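You operate a simulated robot arm through the tools that you are given. There is no shell and no other tool.

The job below is to be done with a simulated robot arm. You get a single attempt, and the scene is never put back.

## Task
Put things in order on the field table top. At the end: the green foam block from the field table top stands where the blue catch cup stood; the black net weight from the field table top stands where the white bottle stood; the blue catch cup from the field table top is on the teal lunch box; the white bottle from the field table top stands where the white seam clip stood; the white seam clip from the field table top stands on top of the orange fork sleeve; whatever was shut is shut again. Leave all else as you found it, and nothing knocked over. Set down upright: catch cup.

Only the result counts: the job must be done as asked and must still hold three seconds after the hand-in. Knocking over, shifting, dropping, spilling or breaking anything else fails it.

## Robot
A 6-joint arm with a two-finger parallel gripper, fixed in place. Base frame: the origin is on the floor under the middle of its stand, x ahead of it, y to its left, z up; the work surface is at about z = 78. Units: cm, degrees, N and s.
With the tool pointing down near the work surface it reaches from about 26 to 68 cm from the base axis. Its first joint turns from -66.0 to 66.0 degrees. Payload 2.9 kg.
The tool frame sits at the grasp point between the pads (the TCP): z along the fingers, y along the line on which they close. The tips reach 3 cm beyond it. Largest opening 11 cm; finger width 2, thickness 1; the body of the gripper, 4.8 by 11.2 cm, starts 5.5 cm behind the TCP.
Orientation is that of the tool frame in the base frame, as a unit quaternion [w, x, y, z]. With the fingers straight down and closing along the base's y, the tool's x points along the base's -x, its y along +y and its z along -z.

## Interface
- The arm moves only by the tool step_arm. Its argument "steps" is one flat list of numbers, 7 for each row, row after row: the turn, a rotation vector about the tool's x, y, z in degrees, then the shift along the tool's x, y, z in cm, then the finger opening in cm, from 0 to 11. In form: [ax, ay, az, tx, ty, tz, fingers, ax, ay, az, tx, ty, tz, fingers, ...]. A call has 1 to 20 rows; each row shifts and turns the commanded pose from where the row before left it, along the tool's axes as they then stand. Each row takes 0.2 s and may step no farther than 5 cm and 8.6 degrees from the row before; otherwise, or with a gripper value out of range, the whole call is refused. Where a pose cannot be reached the arm comes as near as it can. A force on the tool above 40 N (or 10 N above the force at the start of the call, whichever is more), or a blocked arm, ends the call early, and 0.2 s more pass. The fingers move at their own pace (about 10.8 cm/s each) and stop on an object; they squeeze with about 39 N. The grip force told is the motor's: it shows also when the fingers shut on nothing. Time passes only in rows, and 0.2 s behind the last, so rows that do not move let the fingers close. The reply holds the time, the measured pose of the TCP, the force on the tool along the base axes, the opening and the grip force, in the units named above and with some noise, with the torque about the TCP (base axes, N m) and any sound that the robot's microphone picked up.
- Cameras (640 x 400 px; columns grow to the right, rows downward): "scene" is fixed at [9.04, 44.69, 139.47]; the picture's right is [-0.67, -0.75, 0.00], its down [-0.47, 0.42, -0.77] and it looks along [0.58, -0.52, -0.63] (base axes); focal length 311 px, centre (320, 200). "wrist" rides on the gripper at [7.2, 1.7, -10.3] in the tool frame; the picture's right is [-0.23, 0.97, 0.00], its down [-0.76, -0.18, -0.62] and it looks along [-0.61, -0.14, 0.78] (tool axes); focal length 222 px, centre (320, 200). There is no depth. A picture from a camera that has moved, and an enlarged one, comes with that camera's place and axes in the base frame and with its lens. The place of the scene camera against the robot may be out by one fixed shift of up to 2.5 cm in any direction.
- snapshot(camera): a new picture of that camera. No time passes.
- zoom(camera, box): a new picture of the part [left, top, right, bottom] of that camera's present view, enlarged. No time passes.
- close_job(): hands the job in; it is judged then, once.

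Nothing tells you positions but the pictures and the camera data. Unless the task says otherwise, let go and move clear before handing in.

The tools are called after "Emit:" as name(argument=value, ...) on one line, values as JSON. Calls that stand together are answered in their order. step_arm: Moves the arm, as the interface text tells. Its arguments: {"type":"object","properties":{"steps":{"type":"array"}},"required":["steps"]} The other tools are called the same way: snapshot (camera) takes a picture; zoom (camera, box) takes an enlarged picture of a part of a camera's view; close_job () hands the job in.

At the start:

```text
clock: 0.0
ee_pos: [36.47, -8.03, 105.46]
ee_rot: [0.0, 0.0, 1.0, 0.0]
contact_force: [0.6, 0.2, -0.1]
wrist_torque: [0.01, 0.0, 0.0]
gripper_width: 11.01
finger_force: 0.0
```

scene: 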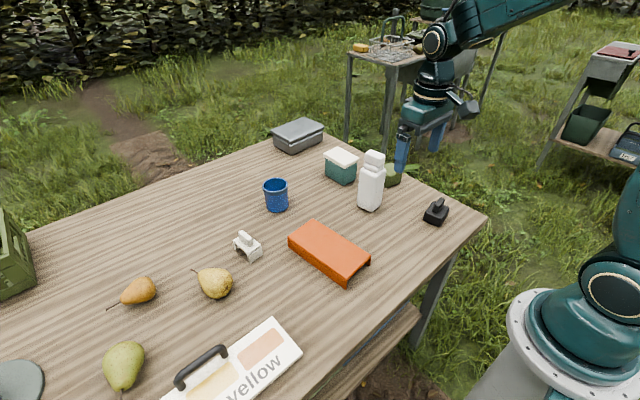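
wrist: 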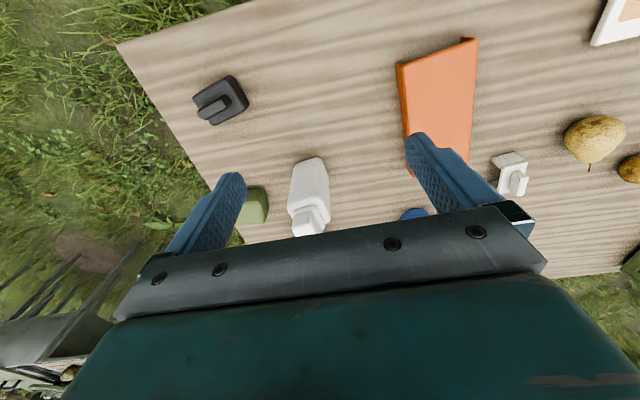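

I see the table with an orange sleeve, white seam clip, blue cup, white bottle, a teal box, a black net weight and a green thing behind the bottle. I'll zoom in on the details before planning.

Emit:
zoom(camera="scene", box=[220, 100, 480, 290])

Emit:
zoom(camera="scene", box=[320, 130, 460, 230])

Emit:
zoom(camera="scene", box=[220, 170, 380, 290])

Emit:
zoom(camera="wrist", box=[160, 20, 560, 260])

```text
2.11 times, centred on (350, 195) of scene
camera zoom: at [9.04, 44.69, 139.47], right [-0.67, -0.75, 0.0], down [-0.47, 0.42, -0.77], along [0.58, -0.52, -0.63], focal length 655 px, centre (257, 210)
```

zoom: 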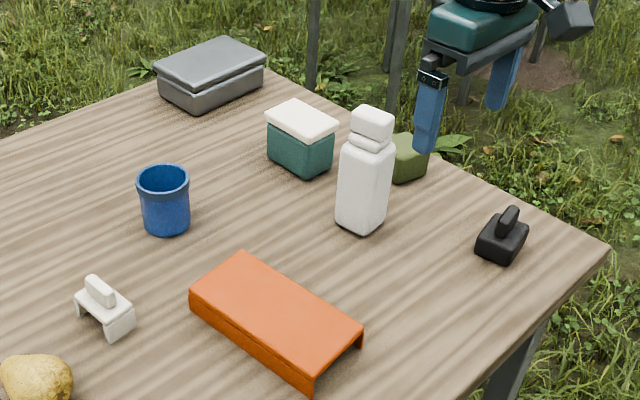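

```text
4.00 times, centred on (390, 180) of scene
camera zoom: at [9.04, 44.69, 139.47], right [-0.67, -0.75, 0.0], down [-0.47, 0.42, -0.77], along [0.58, -0.52, -0.63], focal length 1244 px, centre (40, 280)
```

zoom: 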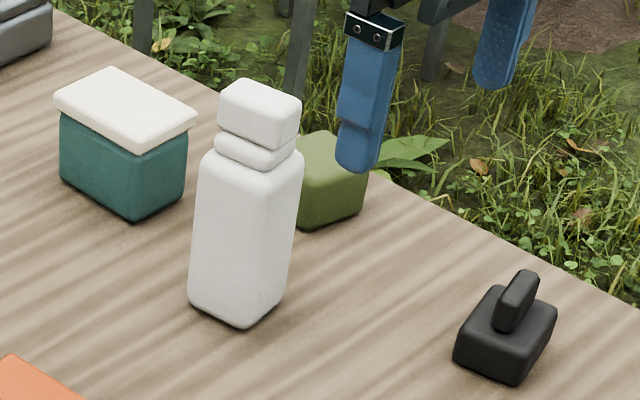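

```text
3.33 times, centred on (300, 230) of scene
camera zoom: at [9.04, 44.69, 139.47], right [-0.67, -0.75, 0.0], down [-0.47, 0.42, -0.77], along [0.58, -0.52, -0.63], focal length 1037 px, centre (387, 100)
```

zoom: 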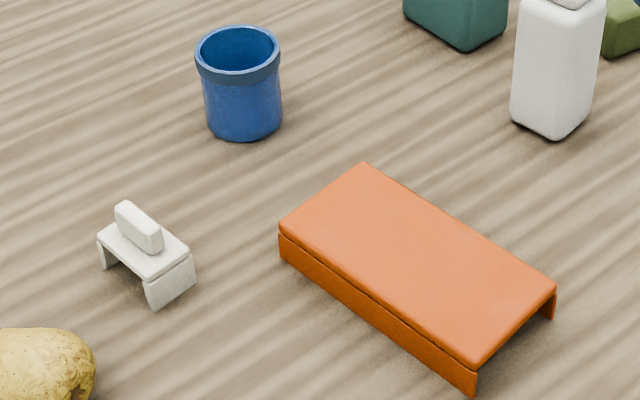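

```text
1.60 times, centred on (360, 140) of wrist
camera zoom: at [29.23, -6.35, 115.78], right [0.23, 0.97, 0.0], down [0.76, -0.18, 0.62], along [0.61, -0.14, -0.78], focal length 355 px, centre (256, 296)
```

zoom: 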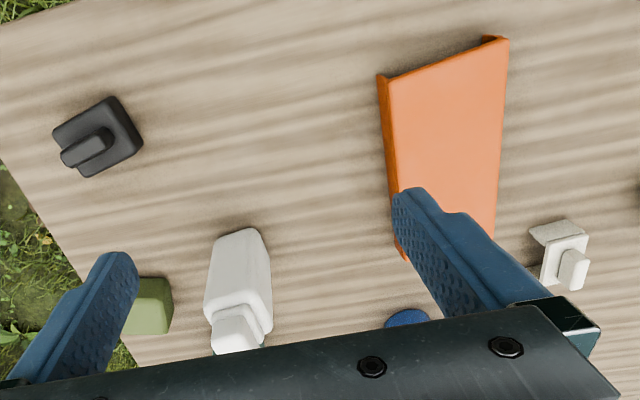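

The wrist view is upside down (image top is toward the base), and the gripper hides its lower half. I'll move the arm forward at height to survey the cup, lunch box and green block from above.

Emit:
step_arm(steps=[0, 0, 0, -4, 1, -1, 11, 0, 0, 0, -4, 1, -1, 11, 0, 0, 0, -4, 1, -1, 11, 0, 0, 0, 0, 0, 0, 11])

Emit:
snapshot(camera="wrist")

Emit:
snapshot(camera="scene")

```text
clock: 1.0
ee_pos: [48.6, -4.9, 108.59]
ee_rot: [0.0, 0.0, 1.0, 0.0]
contact_force: [0.2, 0.0, -0.2]
wrist_torque: [0.0, -0.01, 0.02]
gripper_width: 11.0
finger_force: 0.0
```

```text
taken
camera wrist: at [41.44, -3.37, 118.81], right [0.23, 0.97, 0.0], down [0.76, -0.18, 0.62], along [0.61, -0.14, -0.78], focal length 222 px, centre (320, 200)
```

wrist: 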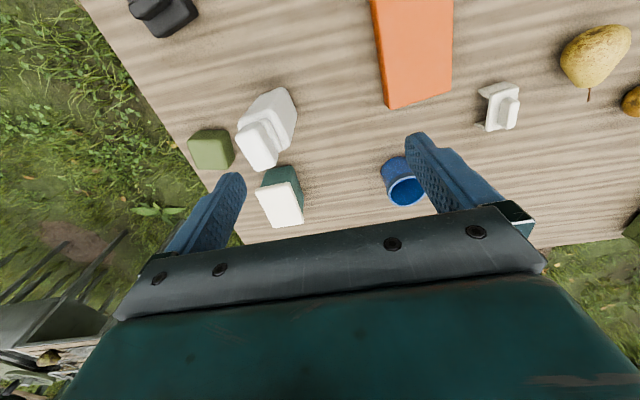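

```text
taken
```

scene: 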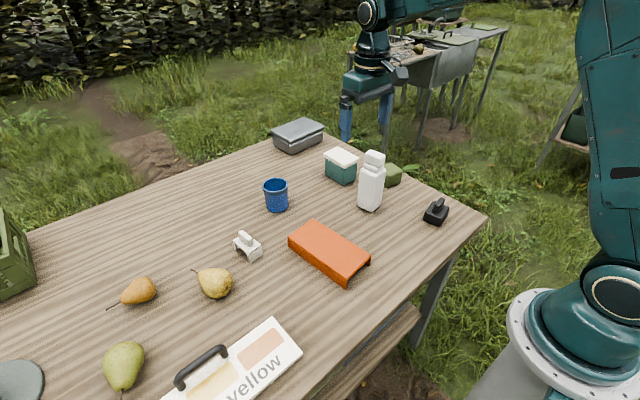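

Everything I need is now in view from above, so I'll enlarge the wrist view to measure positions.

Emit:
zoom(camera="wrist", box=[170, 70, 330, 240])

Emit:
zoom(camera="wrist", box=[360, 60, 560, 220])

Emit:
zoom(camera="wrist", box=[340, 0, 640, 160])

```text
2.35 times, centred on (250, 155) of wrist
camera zoom: at [41.44, -3.37, 118.81], right [0.23, 0.97, 0.0], down [0.76, -0.18, 0.62], along [0.61, -0.14, -0.78], focal length 523 px, centre (485, 306)
```

zoom: 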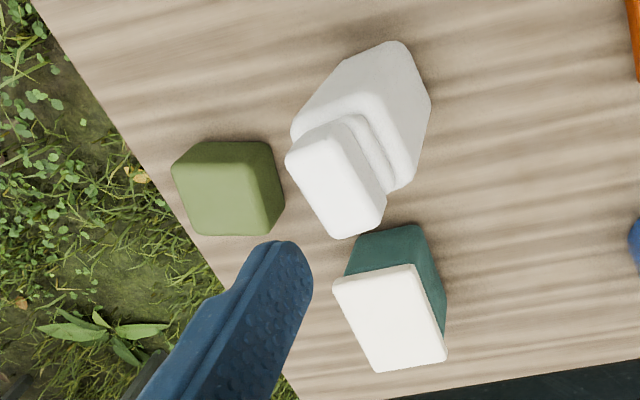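

```text
2.50 times, centred on (460, 140) of wrist
camera zoom: at [41.44, -3.37, 118.81], right [0.23, 0.97, 0.0], down [0.76, -0.18, 0.62], along [0.61, -0.14, -0.78], focal length 555 px, centre (-30, 350)
```

zoom: 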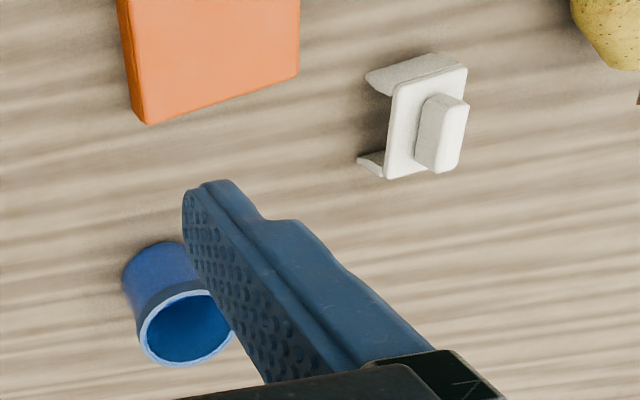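

```text
2.13 times, centred on (490, 80) of wrist
camera zoom: at [41.44, -3.37, 118.81], right [0.23, 0.97, 0.0], down [0.76, -0.18, 0.62], along [0.61, -0.14, -0.78], focal length 474 px, centre (-43, 456)
```

zoom: 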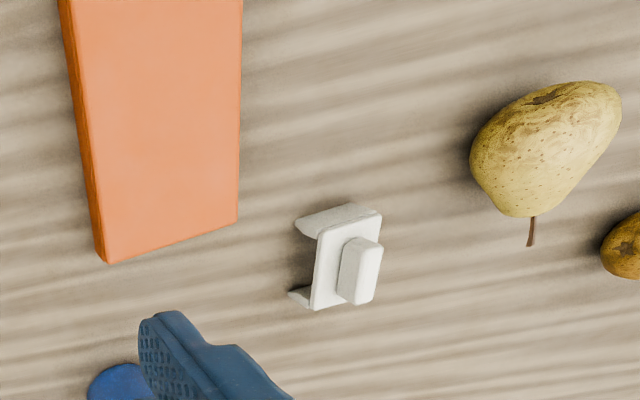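

My estimates, in base coordinates:

| Object | x | y | Notes |
|---|---|---|---|
| Clip | 59 | 23 | |
| Sleeve | 45 | 9 | centre, about 18 x 9 cm |
| Cup | 68 | 7 | |
| Lunch box | 67 | -17 | |
| Bottle | 50 | -13.5 | |
| Green block | 55 | -27.5 | |
| Weight | 35 | -23 | |

I'll go above the clip for a closer look.

Emit:
step_arm(steps=[0, 0, 0, -1.47, 3.99, 1.14, 11, 0, 0, 0, -1.47, 3.99, 1.14, 11, 0, 0, 0, -1.47, 3.99, 1.14, 11, 0, 0, 0, -1.47, 3.99, 1.14, 11, 0, 0, 0, -1.47, 3.99, 1.14, 11, 0, 0, 0, -1.47, 3.99, 1.14, 11, 0, 0, 0, -1.47, 3.99, 1.14, 11, 0, 0, -7, 0, 0, 0, 11, 0, 0, 0, 0, 0, 0, 11])

Emit:
snapshot(camera="wrist")

Emit:
zoom(camera="wrist", box=[230, 20, 430, 200])

```text
clock: 3.0
ee_pos: [58.81, 23.18, 100.42]
ee_rot: [0.0, -0.06, 0.998, 0.0]
contact_force: [0.5, 0.6, -0.6]
wrist_torque: [0.02, 0.02, 0.01]
gripper_width: 11.01
finger_force: 0.1
```

```text
taken
camera wrist: at [51.39, 23.75, 110.68], right [0.11, 0.99, 0.0], down [0.78, -0.08, 0.62], along [0.62, -0.07, -0.78], focal length 222 px, centre (320, 200)
```

wrist: 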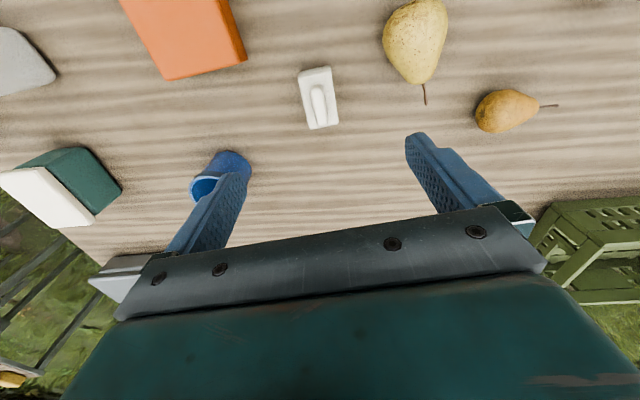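

```text
2.22 times, centred on (330, 110) of wrist
camera zoom: at [51.39, 23.75, 110.68], right [0.11, 0.99, 0.0], down [0.78, -0.08, 0.62], along [0.62, -0.07, -0.78], focal length 494 px, centre (298, 400)
```

zoom: 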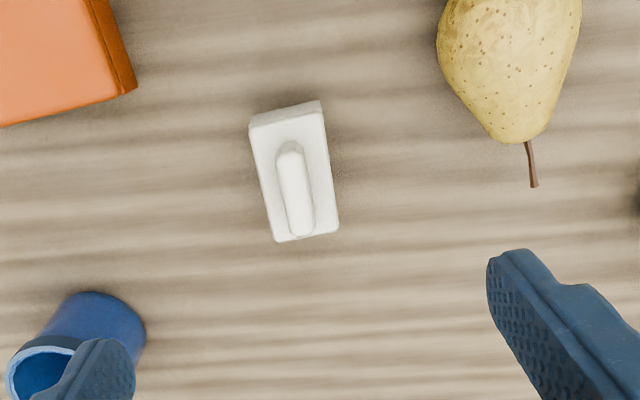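

The clip is centred near (59.05, 22.9), about 6.3 × 3.8 cm, with its long axis yawed about 6° and a handle on top. I'll line up over it and come partway down with the fingers narrowed.

Emit:
step_arm(steps=[0, 0, 1, -0.2, -0.31, 2.5, 6, 0, 0, 0, 0, 0, 3, 6, 0, 0, 0, 0, 0, 3, 5, 0, 0, 0, 0, 0, 3, 5, 0, 0, 0, 0, 0, 0, 5])

Emit:
zoom(camera="wrist", box=[220, 40, 460, 200])

Emit:
zoom(camera="scene", box=[200, 190, 300, 270])

```text
clock: 4.2
ee_pos: [59.03, 22.65, 88.97]
ee_rot: [0.0, -0.052, 0.999, 0.0]
contact_force: [-0.5, 0.2, -0.5]
wrist_torque: [-0.03, -0.01, 0.03]
gripper_width: 4.99
finger_force: 0.0
```

```text
2.50 times, centred on (340, 120) of wrist
camera zoom: at [51.6, 23.54, 99.22], right [0.12, 0.99, 0.0], down [0.78, -0.1, 0.62], along [0.62, -0.08, -0.78], focal length 555 px, centre (270, 400)
```

zoom: 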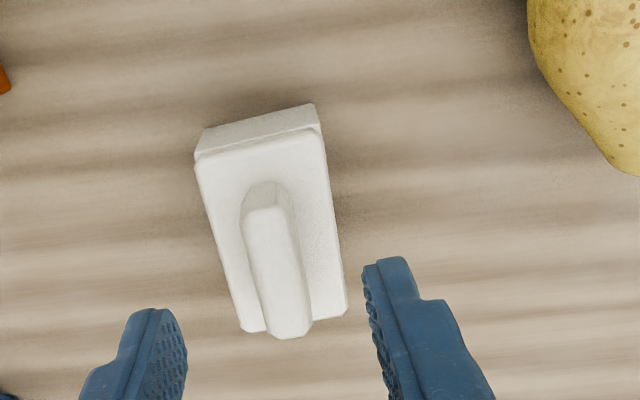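

```text
5.00 times, centred on (250, 230) of scene
camera zoom: at [9.04, 44.69, 139.47], right [-0.67, -0.75, 0.0], down [-0.47, 0.42, -0.77], along [0.58, -0.52, -0.63], focal length 1555 px, centre (670, 50)
```

zoom: 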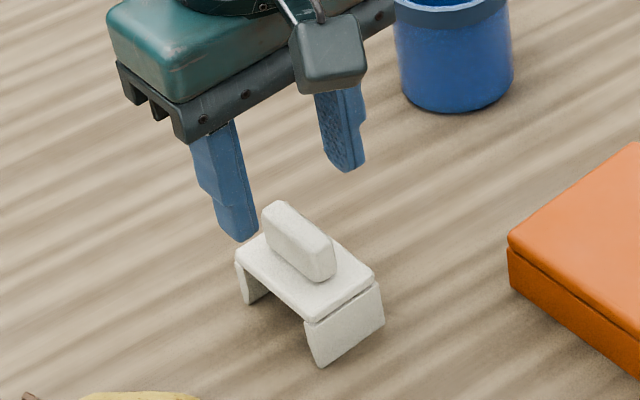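

The plate top is at about z = 81.7 and the handle reaches about z = 83.8, centred near (59.0, 22.9). I'll descend onto the handle and close.

Emit:
step_arm(steps=[0, 0, 0, 0, 0.25, 2, 5, 0, 0, 0, 0, 0, 1.6, 5, 0, 0, 0, 0, 0, 0, 5, 0, 0, 0, 0, 0, 0, 0, 0, 0, 0, 0, 0, 0, 0, 0, 0, 0, 0, 0, 0, 0])

Emit:
zoom(camera="wrist", box=[220, 40, 460, 240])

Emit:
zoom(camera="scene", box=[200, 190, 300, 270])

```text
clock: 5.6
ee_pos: [58.87, 23.09, 85.33]
ee_rot: [0.0, -0.053, 0.999, 0.0]
contact_force: [-0.6, 1.0, -0.4]
wrist_torque: [0.0, 0.02, -0.02]
gripper_width: 1.4
finger_force: 39.4
```

```text
2.00 times, centred on (340, 140) of wrist
camera zoom: at [51.58, 23.81, 95.69], right [0.12, 0.99, 0.0], down [0.78, -0.1, 0.62], along [0.62, -0.08, -0.78], focal length 444 px, centre (280, 320)
```

zoom: 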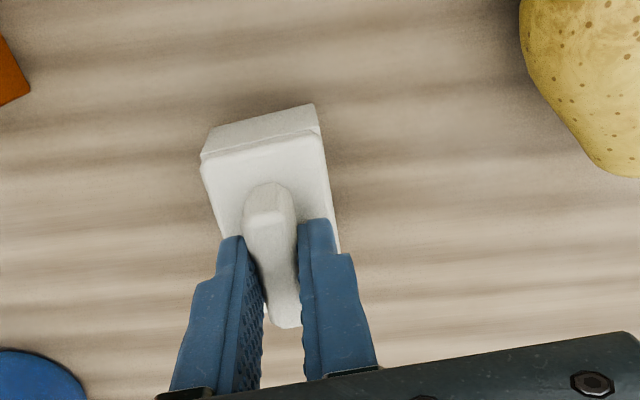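

```text
5.00 times, centred on (250, 230) of scene
camera zoom: at [9.04, 44.69, 139.47], right [-0.67, -0.75, 0.0], down [-0.47, 0.42, -0.77], along [0.58, -0.52, -0.63], focal length 1555 px, centre (670, 50)
```

zoom: 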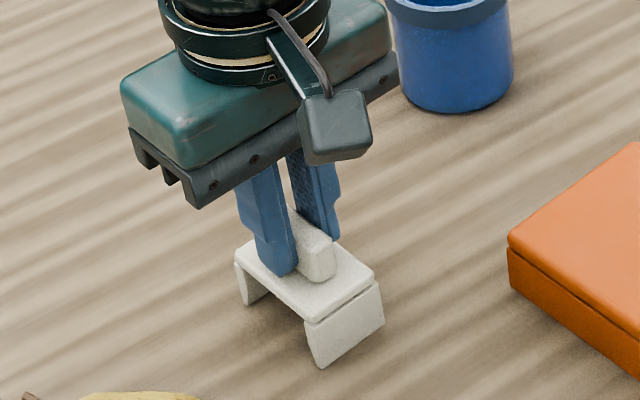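

The handle is gripped (opening 1.4 cm, 39 N). I'll take the clip's original spot as (59.0, 23.0). Next I'll lift and carry it over the sleeve.

Emit:
step_arm(steps=[0, 0, 0, 0, 0, -2, 0, 0, 0, 0, 0, 0, -3, 0, 0, 0, 0, 0, 0, -4, 0, 0, 0, 0, 3.5, -2.5, -1, 0, 0, 0, 0, 3.5, -2.5, 0, 0, 0, 0, 0, 3, -2.5, 0, 0, 0, 0, 0, 3, -2.5, 0, 0, 0, 0, 0, 0, 0, 0, 0])

Emit:
snapshot(camera="wrist")

Emit:
snapshot(camera="scene")

```text
clock: 7.4
ee_pos: [47.13, 11.78, 95.5]
ee_rot: [0.0, -0.053, 0.999, -0.001]
contact_force: [0.2, -0.5, 0.0]
wrist_torque: [0.01, 0.01, -0.02]
gripper_width: 1.36
finger_force: 39.0
```

```text
taken
camera wrist: at [39.78, 12.5, 105.76], right [0.12, 0.99, 0.0], down [0.78, -0.1, 0.62], along [0.62, -0.08, -0.78], focal length 222 px, centre (320, 200)
```

wrist: 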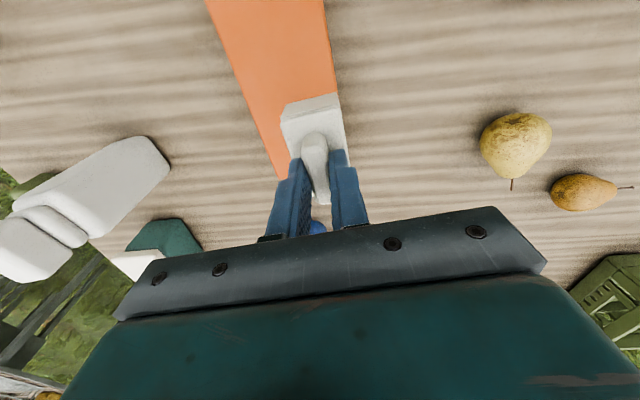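

```text
taken
```

scene: 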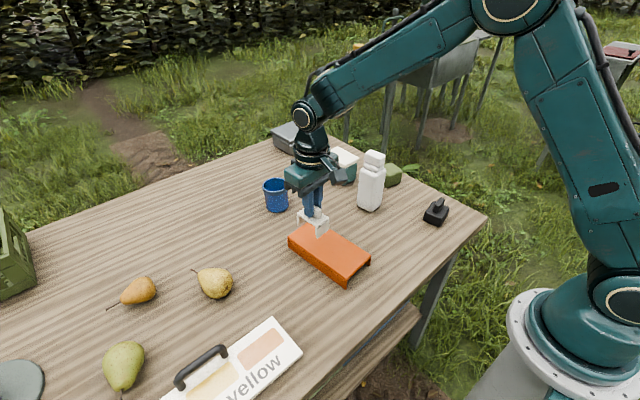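

The sleeve's centre comes out at about (45.2, 9.0) with a yaw of about 6°, which matches the tool. I'll centre the clip over it and come partway down.

Emit:
step_arm(steps=[0, 0, 0, 2.21, -2.56, 0, 0, 0, 0, 0, 0, 0, 2, 0, 0, 0, 0, 0, 0, 2, 0, 0, 0, 0, 0, 0, 0, 0])

Emit:
zoom(camera="scene", box=[260, 180, 400, 290])

Emit:
snapshot(camera="wrist")

```text
clock: 8.4
ee_pos: [45.28, 8.74, 91.45]
ee_rot: [0.0, -0.052, 0.999, 0.0]
contact_force: [0.2, -0.2, -0.9]
wrist_torque: [0.01, -0.01, -0.04]
gripper_width: 1.36
finger_force: 39.3
```

```text
3.64 times, centred on (330, 235) of scene
camera zoom: at [9.04, 44.69, 139.47], right [-0.67, -0.75, 0.0], down [-0.47, 0.42, -0.77], along [0.58, -0.52, -0.63], focal length 1131 px, centre (284, 73)
```

zoom: 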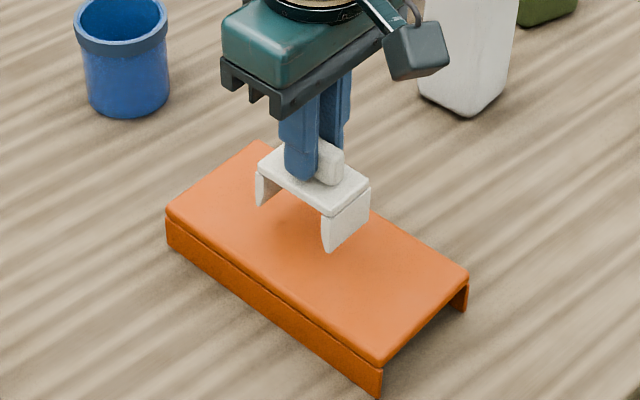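

```text
taken
camera wrist: at [37.83, 9.68, 101.69], right [0.12, 0.99, 0.0], down [0.78, -0.1, 0.62], along [0.62, -0.08, -0.78], focal length 222 px, centre (320, 200)
```

wrist: 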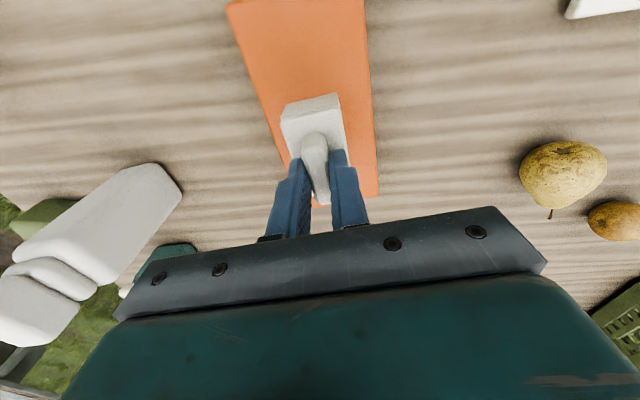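

The clip is centred over the sleeve. I'll lower it gently in small steps and watch the force.

Emit:
step_arm(steps=[0, 0, 0, 0, 0, 1.2, 0, 0, 0, 0, 0, 0, 0.8, 0, 0, 0, 0, 0, 0, 0.3, 0, 0, 0, 0, 0, 0, 0, 0])

Emit:
zoom(camera="scene", box=[270, 190, 370, 270])

```text
clock: 9.4
ee_pos: [45.28, 8.92, 89.35]
ee_rot: [0.002, -0.052, 0.999, 0.0]
contact_force: [-6.8, 0.5, 26.4]
wrist_torque: [-0.08, 0.5, -0.03]
gripper_width: 1.37
finger_force: 39.3
```

```text
5.00 times, centred on (320, 230) of scene
camera zoom: at [8.99, 44.68, 139.48], right [-0.67, -0.75, 0.0], down [-0.47, 0.42, -0.77], along [0.58, -0.51, -0.63], focal length 1555 px, centre (320, 50)
```

zoom: 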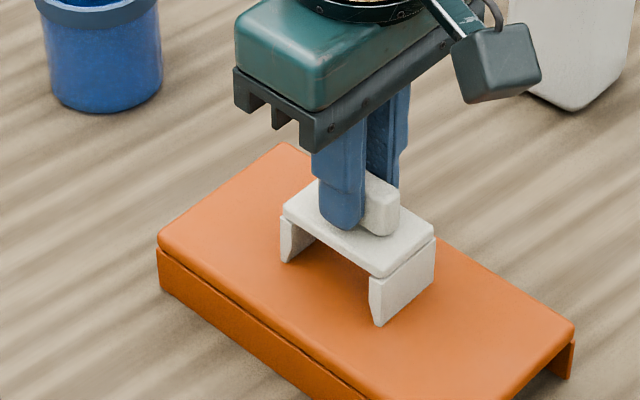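

It's in contact at z = 89.35 with 26 N upward, so the clip is sitting on the sleeve. I'll relieve the press a little, then open slowly.

Emit:
step_arm(steps=[0, 0, 0, 0, 0, -0.1, 0, 0, 0, 0, 0, 0, 0, 0])

Emit:
zoom(camera="scene", box=[270, 190, 370, 270])

```text
clock: 10.0
ee_pos: [45.35, 8.96, 89.37]
ee_rot: [0.002, -0.052, 0.999, 0.0]
contact_force: [-2.3, 0.4, 20.5]
wrist_torque: [-0.01, 0.03, 0.0]
gripper_width: 1.38
finger_force: 38.9
```

```text
5.00 times, centred on (320, 230) of scene
camera zoom: at [9.01, 44.68, 139.48], right [-0.67, -0.75, 0.0], down [-0.47, 0.42, -0.77], along [0.58, -0.52, -0.63], focal length 1555 px, centre (320, 50)
```

zoom: 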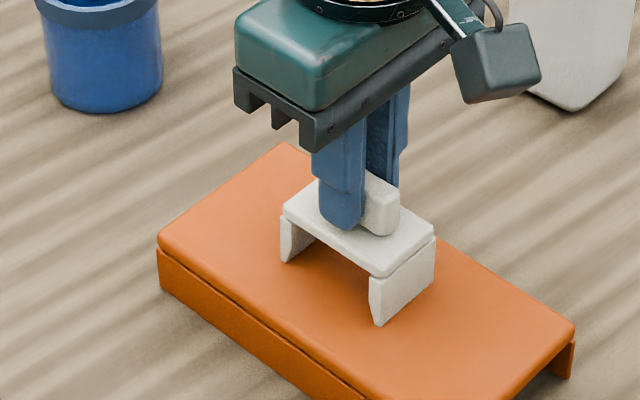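

Emit:
step_arm(steps=[0, 0, 0, 0, 0, -0.2, 0, 0, 0, 0, 0, 0, 0, 0])

```text
clock: 10.6
ee_pos: [45.15, 8.78, 89.27]
ee_rot: [-0.002, -0.053, 0.999, 0.0]
contact_force: [0.4, -0.3, 0.2]
wrist_torque: [0.0, -0.04, 0.0]
gripper_width: 1.36
finger_force: 39.4
```

Force is back to about zero with the clip resting on the sleeve. I'll open the fingers and move straight up.

Emit:
step_arm(steps=[0, 0, 0, 0, 0, 0, 2.0, 0, 0, 0, 0, 0, 0, 4, 0, 0, 0, 0, 0, 0, 4, 0, 0, 0, 0, 0, -2, 4, 0, 0, 0, 0, 0, -3, 4, 0, 0, 0, 0, 0, -4, 4, 0, 0, 0, 0, 0, -4, 4, 0, 0, 0, 0, 0, 0, 4])

Emit:
zoom(camera="scene", box=[260, 180, 400, 290])

Emit:
snapshot(camera="wrist")

```text
clock: 12.4
ee_pos: [45.17, 9.0, 102.43]
ee_rot: [0.0, -0.052, 0.999, 0.0]
contact_force: [-0.3, 0.7, -0.5]
wrist_torque: [-0.02, -0.01, 0.03]
gripper_width: 4.01
finger_force: 0.0
```

```text
3.64 times, centred on (330, 235) of scene
camera zoom: at [9.04, 44.69, 139.47], right [-0.67, -0.75, 0.0], down [-0.47, 0.42, -0.77], along [0.58, -0.52, -0.63], focal length 1131 px, centre (284, 73)
```

zoom: 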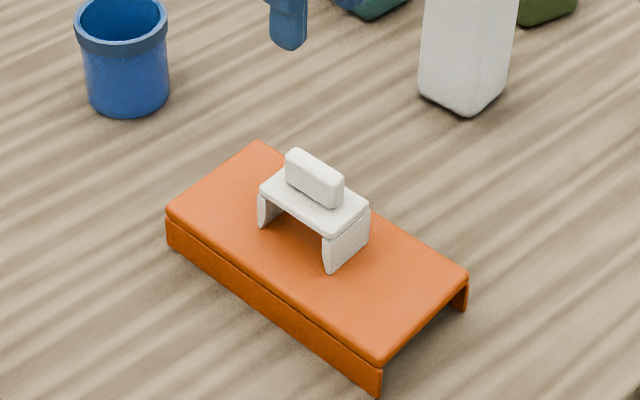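

```text
taken
camera wrist: at [37.69, 9.71, 112.69], right [0.12, 0.99, 0.0], down [0.78, -0.1, 0.62], along [0.62, -0.08, -0.78], focal length 222 px, centre (320, 200)
```

wrist: 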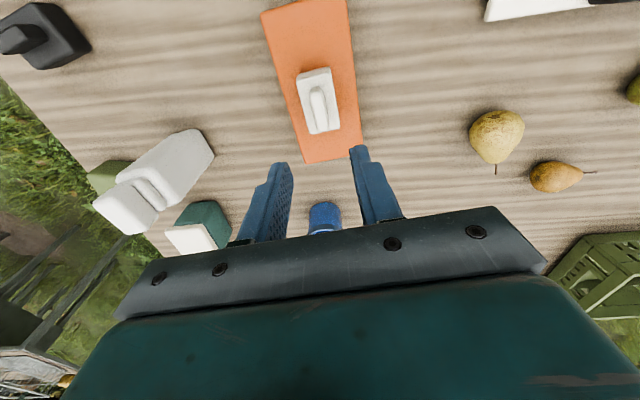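

The clip stands on the sleeve, and the sleeve hasn't moved. Next is the bottle, so I'll rise and move over it for a close look.

Emit:
step_arm(steps=[0, 0, 0, 0, 0, -4, 8, 0, 0, 0, 0, 0, -4, 11, 0, 0, 0, -0.25, -3.72, -0.3, 11, 0, 0, 0, -0.25, -3.72, -0.3, 11, 0, 0, 0, -0.25, -3.72, -0.3, 11, 0, 0, 0, -0.25, -3.72, -0.3, 11, 0, 0, 0, -0.25, -3.72, -0.3, 11, 0, 0, 0, -0.25, -3.72, -0.3, 11, 0, 0, 0, 0, 0, 0, 11])

Emit:
snapshot(camera="wrist")

Emit:
zoom(camera="wrist", box=[220, 20, 420, 180])

Emit:
zoom(camera="scene", box=[310, 130, 430, 230])

```text
clock: 14.4
ee_pos: [48.84, -13.19, 112.32]
ee_rot: [0.0, -0.052, 0.999, 0.0]
contact_force: [-0.7, 0.4, 0.2]
wrist_torque: [0.0, -0.01, 0.01]
gripper_width: 11.0
finger_force: 0.1
```

```text
taken
camera wrist: at [41.56, -12.43, 122.56], right [0.12, 0.99, 0.0], down [0.78, -0.1, 0.62], along [0.62, -0.08, -0.78], focal length 222 px, centre (320, 200)
```

wrist: 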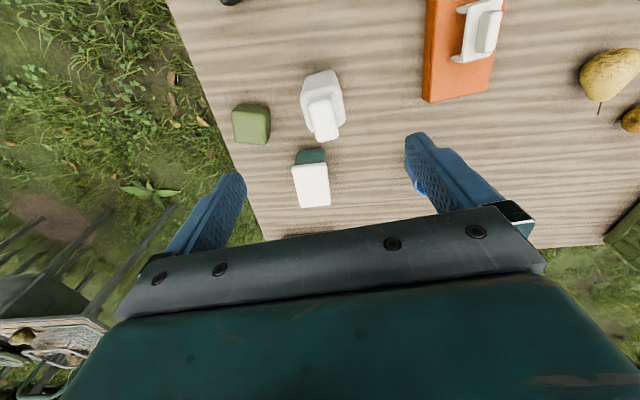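

```text
2.50 times, centred on (320, 100) of wrist
camera zoom: at [41.56, -12.43, 122.56], right [0.12, 0.99, 0.0], down [0.78, -0.1, 0.62], along [0.62, -0.08, -0.78], focal length 555 px, centre (320, 450)
```

zoom: 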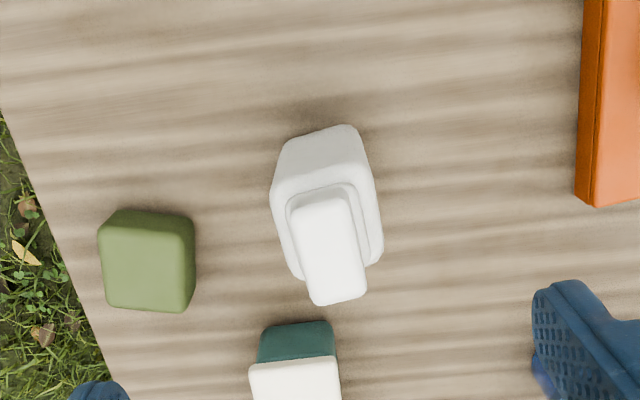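

```text
4.00 times, centred on (370, 180) of scene
camera zoom: at [9.04, 44.69, 139.47], right [-0.67, -0.75, 0.0], down [-0.47, 0.42, -0.77], along [0.58, -0.52, -0.63], focal length 1244 px, centre (120, 280)
```

zoom: 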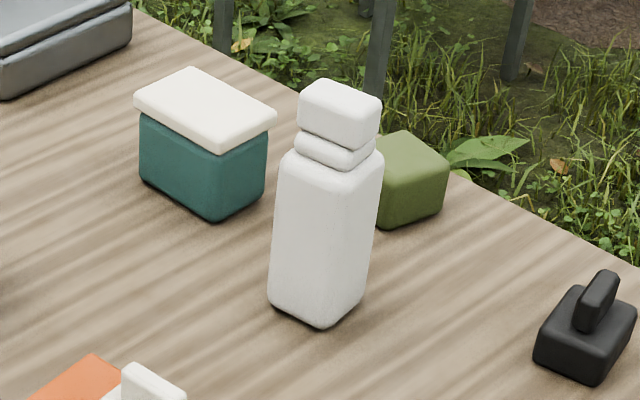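

The bottle is about 17 cm tall and 5.2 cm square. It stands near (51.0, -13.2) with a yaw of about 5°. I'll line up above it with the fingers open and come down to cap height, then check.

Emit:
step_arm(steps=[0, 0, 0, -2.15, -0.2, 0, 11, 0, 0, 0, 0, 0, 4, 11, 0, 0, 0, 0, 0, 4, 11, 0, 0, 0, 0, 0, 4, 11, 0, 0, 0, 0, 0, 2, 11, 0, 0, 0, 0, 0, 0, 11])

Emit:
snapshot(camera="wrist")

Emit:
zoom(camera="scene", box=[310, 110, 430, 220])

```text
clock: 15.8
ee_pos: [51.07, -13.39, 98.24]
ee_rot: [0.0, -0.051, 0.999, 0.0]
contact_force: [-0.2, 1.2, 0.6]
wrist_torque: [0.04, 0.03, -0.01]
gripper_width: 11.0
finger_force: 0.1
```

```text
taken
camera wrist: at [43.74, -12.48, 108.51], right [0.12, 0.99, 0.0], down [0.78, -0.1, 0.62], along [0.62, -0.08, -0.78], focal length 222 px, centre (320, 200)
```

wrist: 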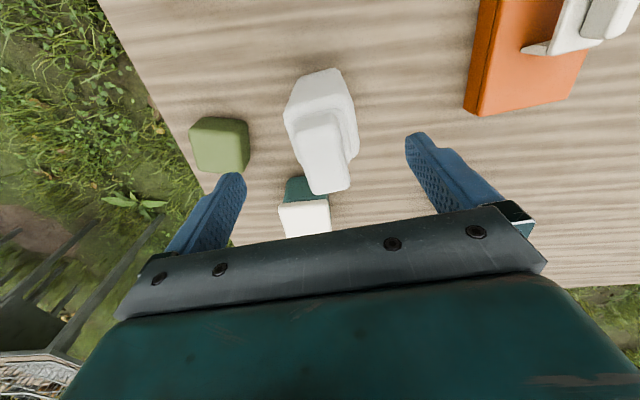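

```text
3.64 times, centred on (370, 165) of scene
camera zoom: at [9.04, 44.69, 139.47], right [-0.67, -0.75, 0.0], down [-0.47, 0.42, -0.77], along [0.58, -0.52, -0.63], focal length 1131 px, centre (138, 327)
```

zoom: 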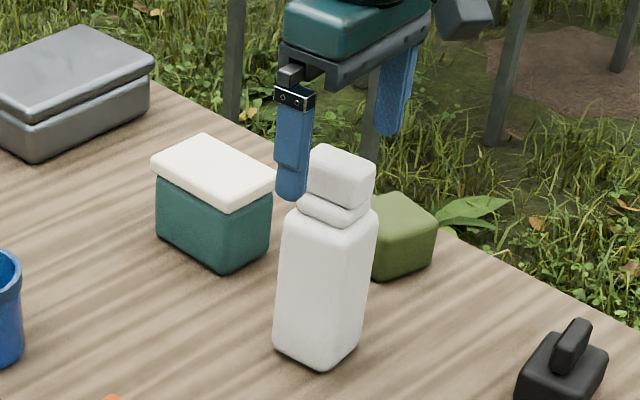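

Emit:
zoom(camera="wrist", box=[240, 50, 400, 210])

```text
2.50 times, centred on (320, 130) of wrist
camera zoom: at [43.74, -12.48, 108.51], right [0.12, 0.99, 0.0], down [0.78, -0.1, 0.62], along [0.62, -0.08, -0.78], focal length 555 px, centre (320, 375)
```

zoom: 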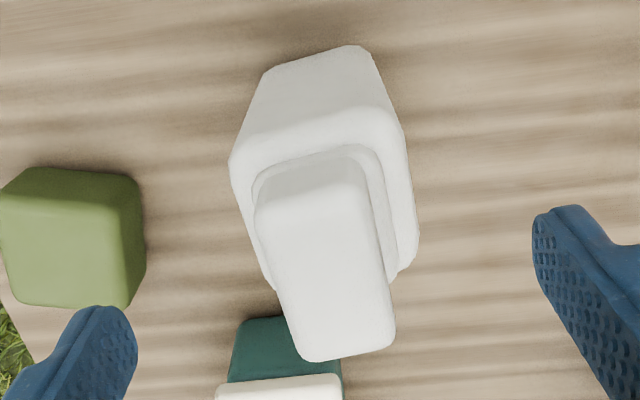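

The bottle's axis is at about (51.2, -13.15). I'll nudge over it and descend so the pads reach the upper body while the palm stays clear of the cap, then check before closing.

Emit:
step_arm(steps=[0, 0, 0, -0.1, 0.25, 2, 11, 0, 0, 0, 0, 0, 3, 11, 0, 0, 0, 0, 0, 2, 11, 0, 0, 0, 0, 0, 0.5, 11, 0, 0, 0, 0, 0, 0, 11])

Emit:
snapshot(camera="wrist")

Emit:
zoom(camera="scene", box=[310, 110, 430, 220])

```text
clock: 17.0
ee_pos: [51.08, -12.93, 90.61]
ee_rot: [0.001, -0.052, 0.999, 0.0]
contact_force: [-0.8, -0.9, -0.5]
wrist_torque: [0.01, -0.03, -0.02]
gripper_width: 11.01
finger_force: 0.0
```

```text
taken
camera wrist: at [43.83, -12.09, 100.9], right [0.12, 0.99, 0.0], down [0.78, -0.1, 0.62], along [0.62, -0.08, -0.78], focal length 222 px, centre (320, 200)
```

wrist: 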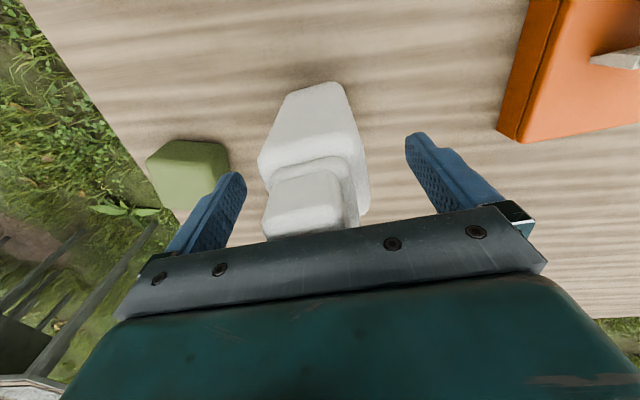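

```text
3.64 times, centred on (370, 165) of scene
camera zoom: at [9.04, 44.69, 139.47], right [-0.67, -0.75, 0.0], down [-0.47, 0.42, -0.77], along [0.58, -0.52, -0.63], focal length 1131 px, centre (138, 327)
```

zoom: 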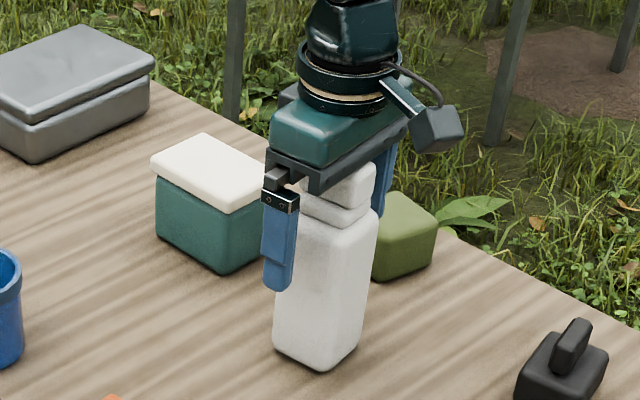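

The pads straddle the upper body and the palm is clear. I'll close the fingers.

Emit:
step_arm(steps=[0, 0, 0, 0, 0, 0, 8, 0, 0, 0, 0, 0, 0, 6.5, 0, 0, 0, 0, 0, 0, 5, 0, 0, 0, 0, 0, 0, 3, 0, 0, 0, 0, 0, 0, 2, 0, 0, 0, 0, 0, 0, 2])

Emit:
snapshot(camera="wrist")

Emit:
zoom(camera="scene", box=[310, 110, 430, 220])

```text
clock: 18.4
ee_pos: [51.2, -12.89, 90.66]
ee_rot: [0.0, -0.052, 0.999, 0.0]
contact_force: [-1.1, -2.6, 1.0]
wrist_torque: [-0.12, 0.03, 0.04]
gripper_width: 5.79
finger_force: 38.7
```

```text
taken
camera wrist: at [43.82, -12.11, 100.94], right [0.12, 0.99, 0.0], down [0.78, -0.1, 0.62], along [0.62, -0.08, -0.78], focal length 222 px, centre (320, 200)
```

wrist: 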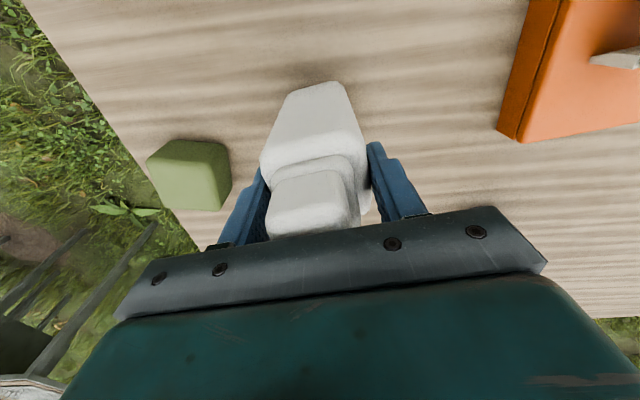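

```text
3.64 times, centred on (370, 165) of scene
camera zoom: at [9.04, 44.68, 139.47], right [-0.67, -0.75, 0.0], down [-0.47, 0.42, -0.77], along [0.58, -0.52, -0.63], focal length 1131 px, centre (138, 327)
```

zoom: 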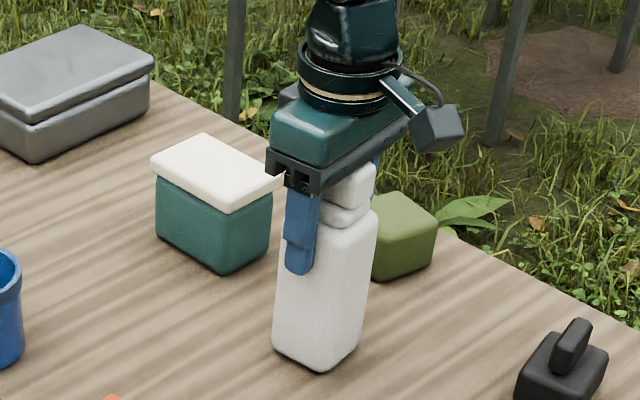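

The bottle is gripped at 5.8 cm, and I'll record its spot as (51.2, -13.1). I'll lift slowly and check it comes up straight.

Emit:
step_arm(steps=[0, 0, 0, 0, 0, -1, 2, 0, 0, 0, 0, 0, -2, 2, 0, 0, 0, 0, 0, -3, 2, 0, 0, 0, 0, 0, -3, 2, 0, 0, 0, 0, 0, -3, 2, 0, 0, 0, 0, 0, -2, 2, 0, 0, 0, 0, 0, 0, 2])

Emit:
snapshot(camera="wrist")

Emit:
snapshot(camera="scene")

```text
clock: 20.0
ee_pos: [51.14, -12.64, 104.61]
ee_rot: [0.0, -0.053, 0.999, 0.001]
contact_force: [-0.4, -0.4, -4.5]
wrist_torque: [0.0, 0.03, 0.0]
gripper_width: 5.79
finger_force: 38.2
```

```text
taken
camera wrist: at [43.74, -11.98, 114.93], right [0.12, 0.99, 0.0], down [0.78, -0.1, 0.62], along [0.62, -0.08, -0.78], focal length 222 px, centre (320, 200)
```

wrist: 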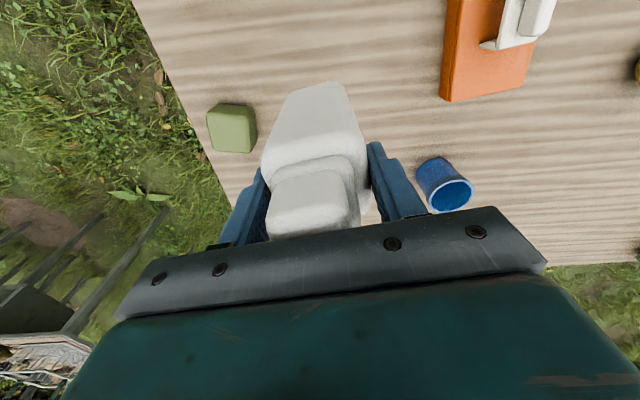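

```text
taken
```

scene: 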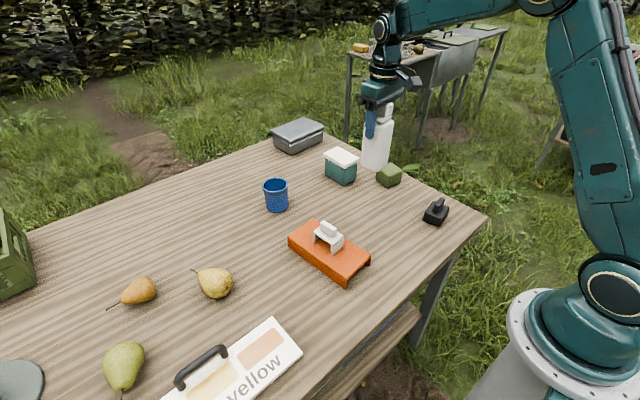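

The bottle hangs straight and weighs about 4.5 N. I'll carry it high over to the clip's old spot at (59.0, 23.0).

Emit:
step_arm(steps=[0, 0, 0, -1.156, 3.478, 0, 2, 0, 0, 0, -1.156, 3.478, 0, 2, 0, 0, 0, -1.156, 3.478, 0, 2, 0, 0, 0, -1.156, 3.478, 0, 2, 0, 0, 0, -1.156, 3.478, 0, 2, 0, 0, 0, -1.156, 3.478, 0, 2, 0, 0, 0, -1.156, 3.478, 0, 2, 0, 0, 0, -1.156, 3.478, 0, 2, 0, 0, 0, -1.156, 3.478, 0, 2, 0, 0, 0, -1.156, 3.478, 0, 2, 0, 0, 0, 0, 0, 0, 2])

Emit:
snapshot(camera="wrist")

Emit:
snapshot(camera="scene")

```text
clock: 22.4
ee_pos: [59.15, 23.1, 104.89]
ee_rot: [0.001, -0.053, 0.999, 0.001]
contact_force: [1.1, -0.2, -4.0]
wrist_torque: [0.0, -0.03, 0.0]
gripper_width: 5.79
finger_force: 38.8
```

```text
taken
camera wrist: at [51.74, 23.87, 115.03], right [0.12, 0.99, 0.0], down [0.78, -0.1, 0.62], along [0.62, -0.08, -0.78], focal length 222 px, centre (320, 200)
```

wrist: 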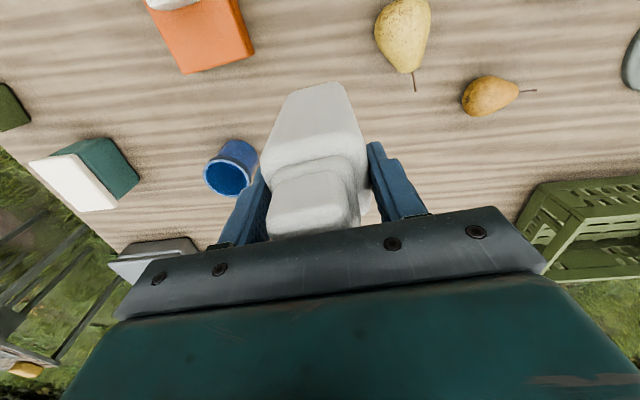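

```text
taken
```

scene: 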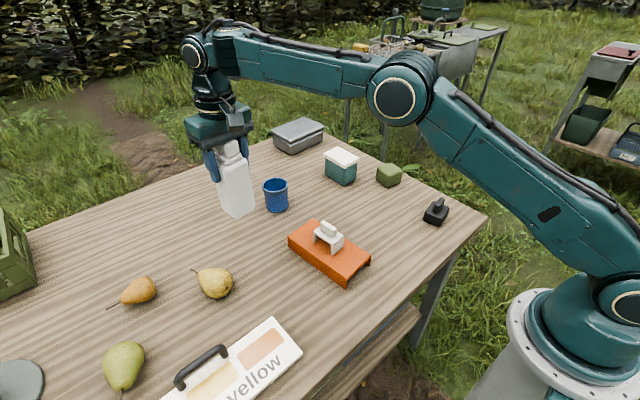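

The bottle is over the target. I'll measure the cup from this view and lower most of the way.

Emit:
zoom(camera="wrist", box=[190, 110, 290, 210])

Emit:
step_arm(steps=[0, 0, 0, 0, 0, 3, 2, 0, 0, 0, 0, 0, 3, 2, 0, 0, 0, 0, 0, 3, 2, 0, 0, 0, 0, 0, 2.5, 2, 0, 0, 0, 0, 0, 1.2, 2, 0, 0, 0, 0, 0, 0.7, 2, 0, 0, 0, 0, 0, 0, 2])

Emit:
zoom(camera="scene", box=[180, 130, 300, 260])

```text
4.00 times, centred on (240, 160) of wrist
camera zoom: at [51.74, 23.87, 115.03], right [0.12, 0.99, 0.0], down [0.78, -0.1, 0.62], along [0.62, -0.08, -0.78], focal length 888 px, centre (640, 360)
```

zoom: 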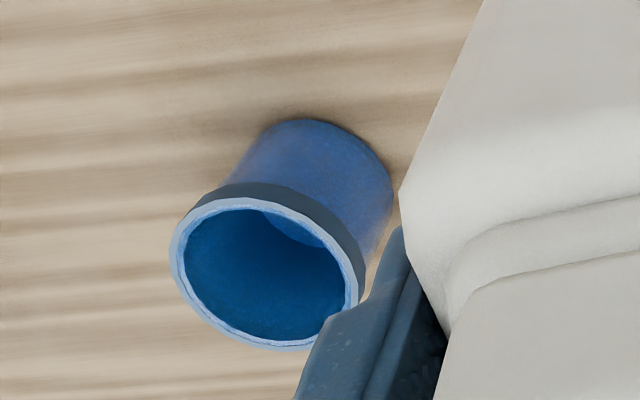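

```text
clock: 24.0
ee_pos: [59.21, 23.02, 91.25]
ee_rot: [0.0, -0.052, 0.999, 0.001]
contact_force: [0.2, -0.1, -4.1]
wrist_torque: [-0.02, -0.02, 0.01]
gripper_width: 5.78
finger_force: 39.2
```

```text
3.08 times, centred on (240, 195) of scene
camera zoom: at [9.05, 44.69, 139.47], right [-0.67, -0.75, 0.0], down [-0.47, 0.42, -0.77], along [0.58, -0.52, -0.63], focal length 957 px, centre (566, 215)
```

zoom: 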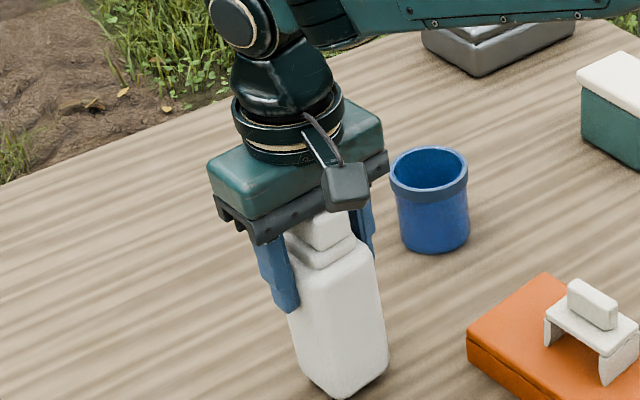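

The bottle's base is about 0.6 cm above the table, and I now put the cup at about (68.9, 6.85). I'll lower the last bit in small steps.

Emit:
step_arm(steps=[0, 0, 0, 0, 0, 0.3, 2, 0, 0, 0, 0, 0, 0.15, 2, 0, 0, 0, 0, 0, 0, 2])

```text
clock: 24.8
ee_pos: [59.09, 23.0, 90.91]
ee_rot: [0.0, -0.053, 0.999, 0.0]
contact_force: [0.2, -0.5, -4.1]
wrist_torque: [-0.01, -0.04, -0.01]
gripper_width: 5.79
finger_force: 38.9
```

Emit:
step_arm(steps=[0, 0, 0, 0, 0, 0.15, 2, 0, 0, 0, 0, 0, 0.1, 2, 0, 0, 0, 0, 0, 0, 2])

```text
clock: 25.6
ee_pos: [59.08, 22.9, 90.63]
ee_rot: [0.0, -0.053, 0.999, 0.0]
contact_force: [-0.9, -0.8, -0.2]
wrist_torque: [-0.26, 0.05, -0.03]
gripper_width: 5.79
finger_force: 39.1
```

The bottle's weight has gone onto the table (force about zero at z = 90.63). I'll release it, rise straight up and check.

Emit:
step_arm(steps=[0, 0, 0, 0, 0, 0, 6.3, 0, 0, 0, 0, 0, 0, 8, 0, 0, 0, 0, 0, 0, 10, 0, 0, 0, 0, 0, -2, 10, 0, 0, 0, 0, 0, -4, 10, 0, 0, 0, 0, 0, -4, 10, 0, 0, 0, 0, 0, -4, 10, 0, 0, 0, 0, 0, -4, 10, 0, 0, 0, 0, 0, 0, 10])

Emit:
snapshot(camera="wrist")

Emit:
snapshot(camera="scene")

Emit:
zoom(camera="wrist", box=[260, 20, 420, 180])

```text
clock: 27.6
ee_pos: [59.03, 22.79, 108.62]
ee_rot: [0.0, -0.053, 0.999, 0.0]
contact_force: [1.3, -0.2, 0.3]
wrist_torque: [0.04, 0.05, -0.01]
gripper_width: 10.0
finger_force: 0.2
```

```text
taken
camera wrist: at [51.69, 23.61, 118.9], right [0.12, 0.99, 0.0], down [0.78, -0.1, 0.62], along [0.62, -0.08, -0.78], focal length 222 px, centre (320, 200)
```

wrist: 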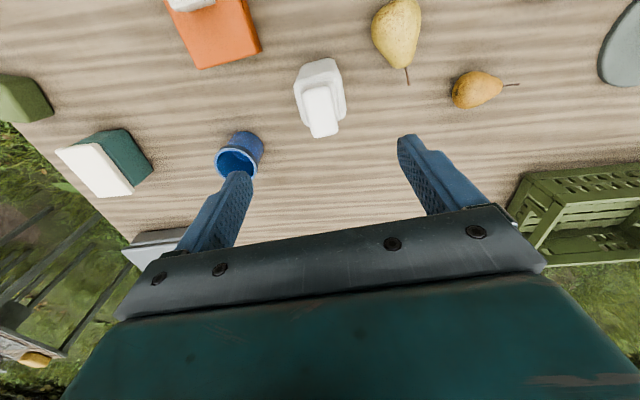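

```text
taken
```

scene: 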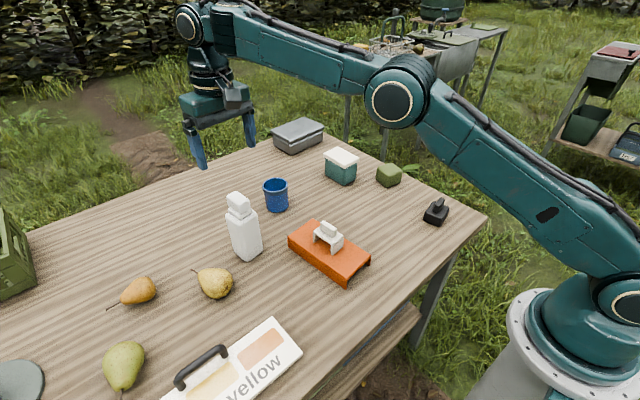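

```text
2.50 times, centred on (340, 100) of wrist
camera zoom: at [51.69, 23.61, 118.9], right [0.12, 0.99, 0.0], down [0.78, -0.1, 0.62], along [0.62, -0.08, -0.78], focal length 555 px, centre (270, 450)
```

zoom: 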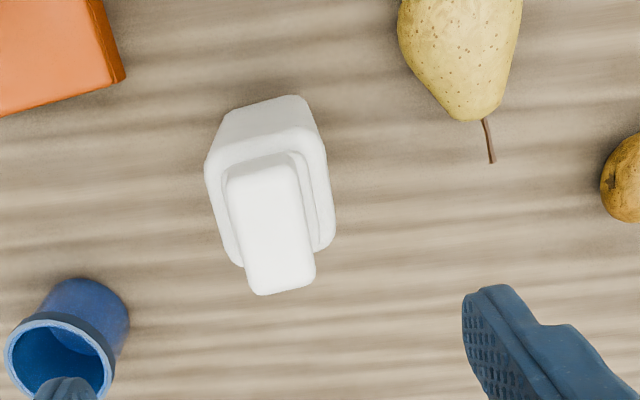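

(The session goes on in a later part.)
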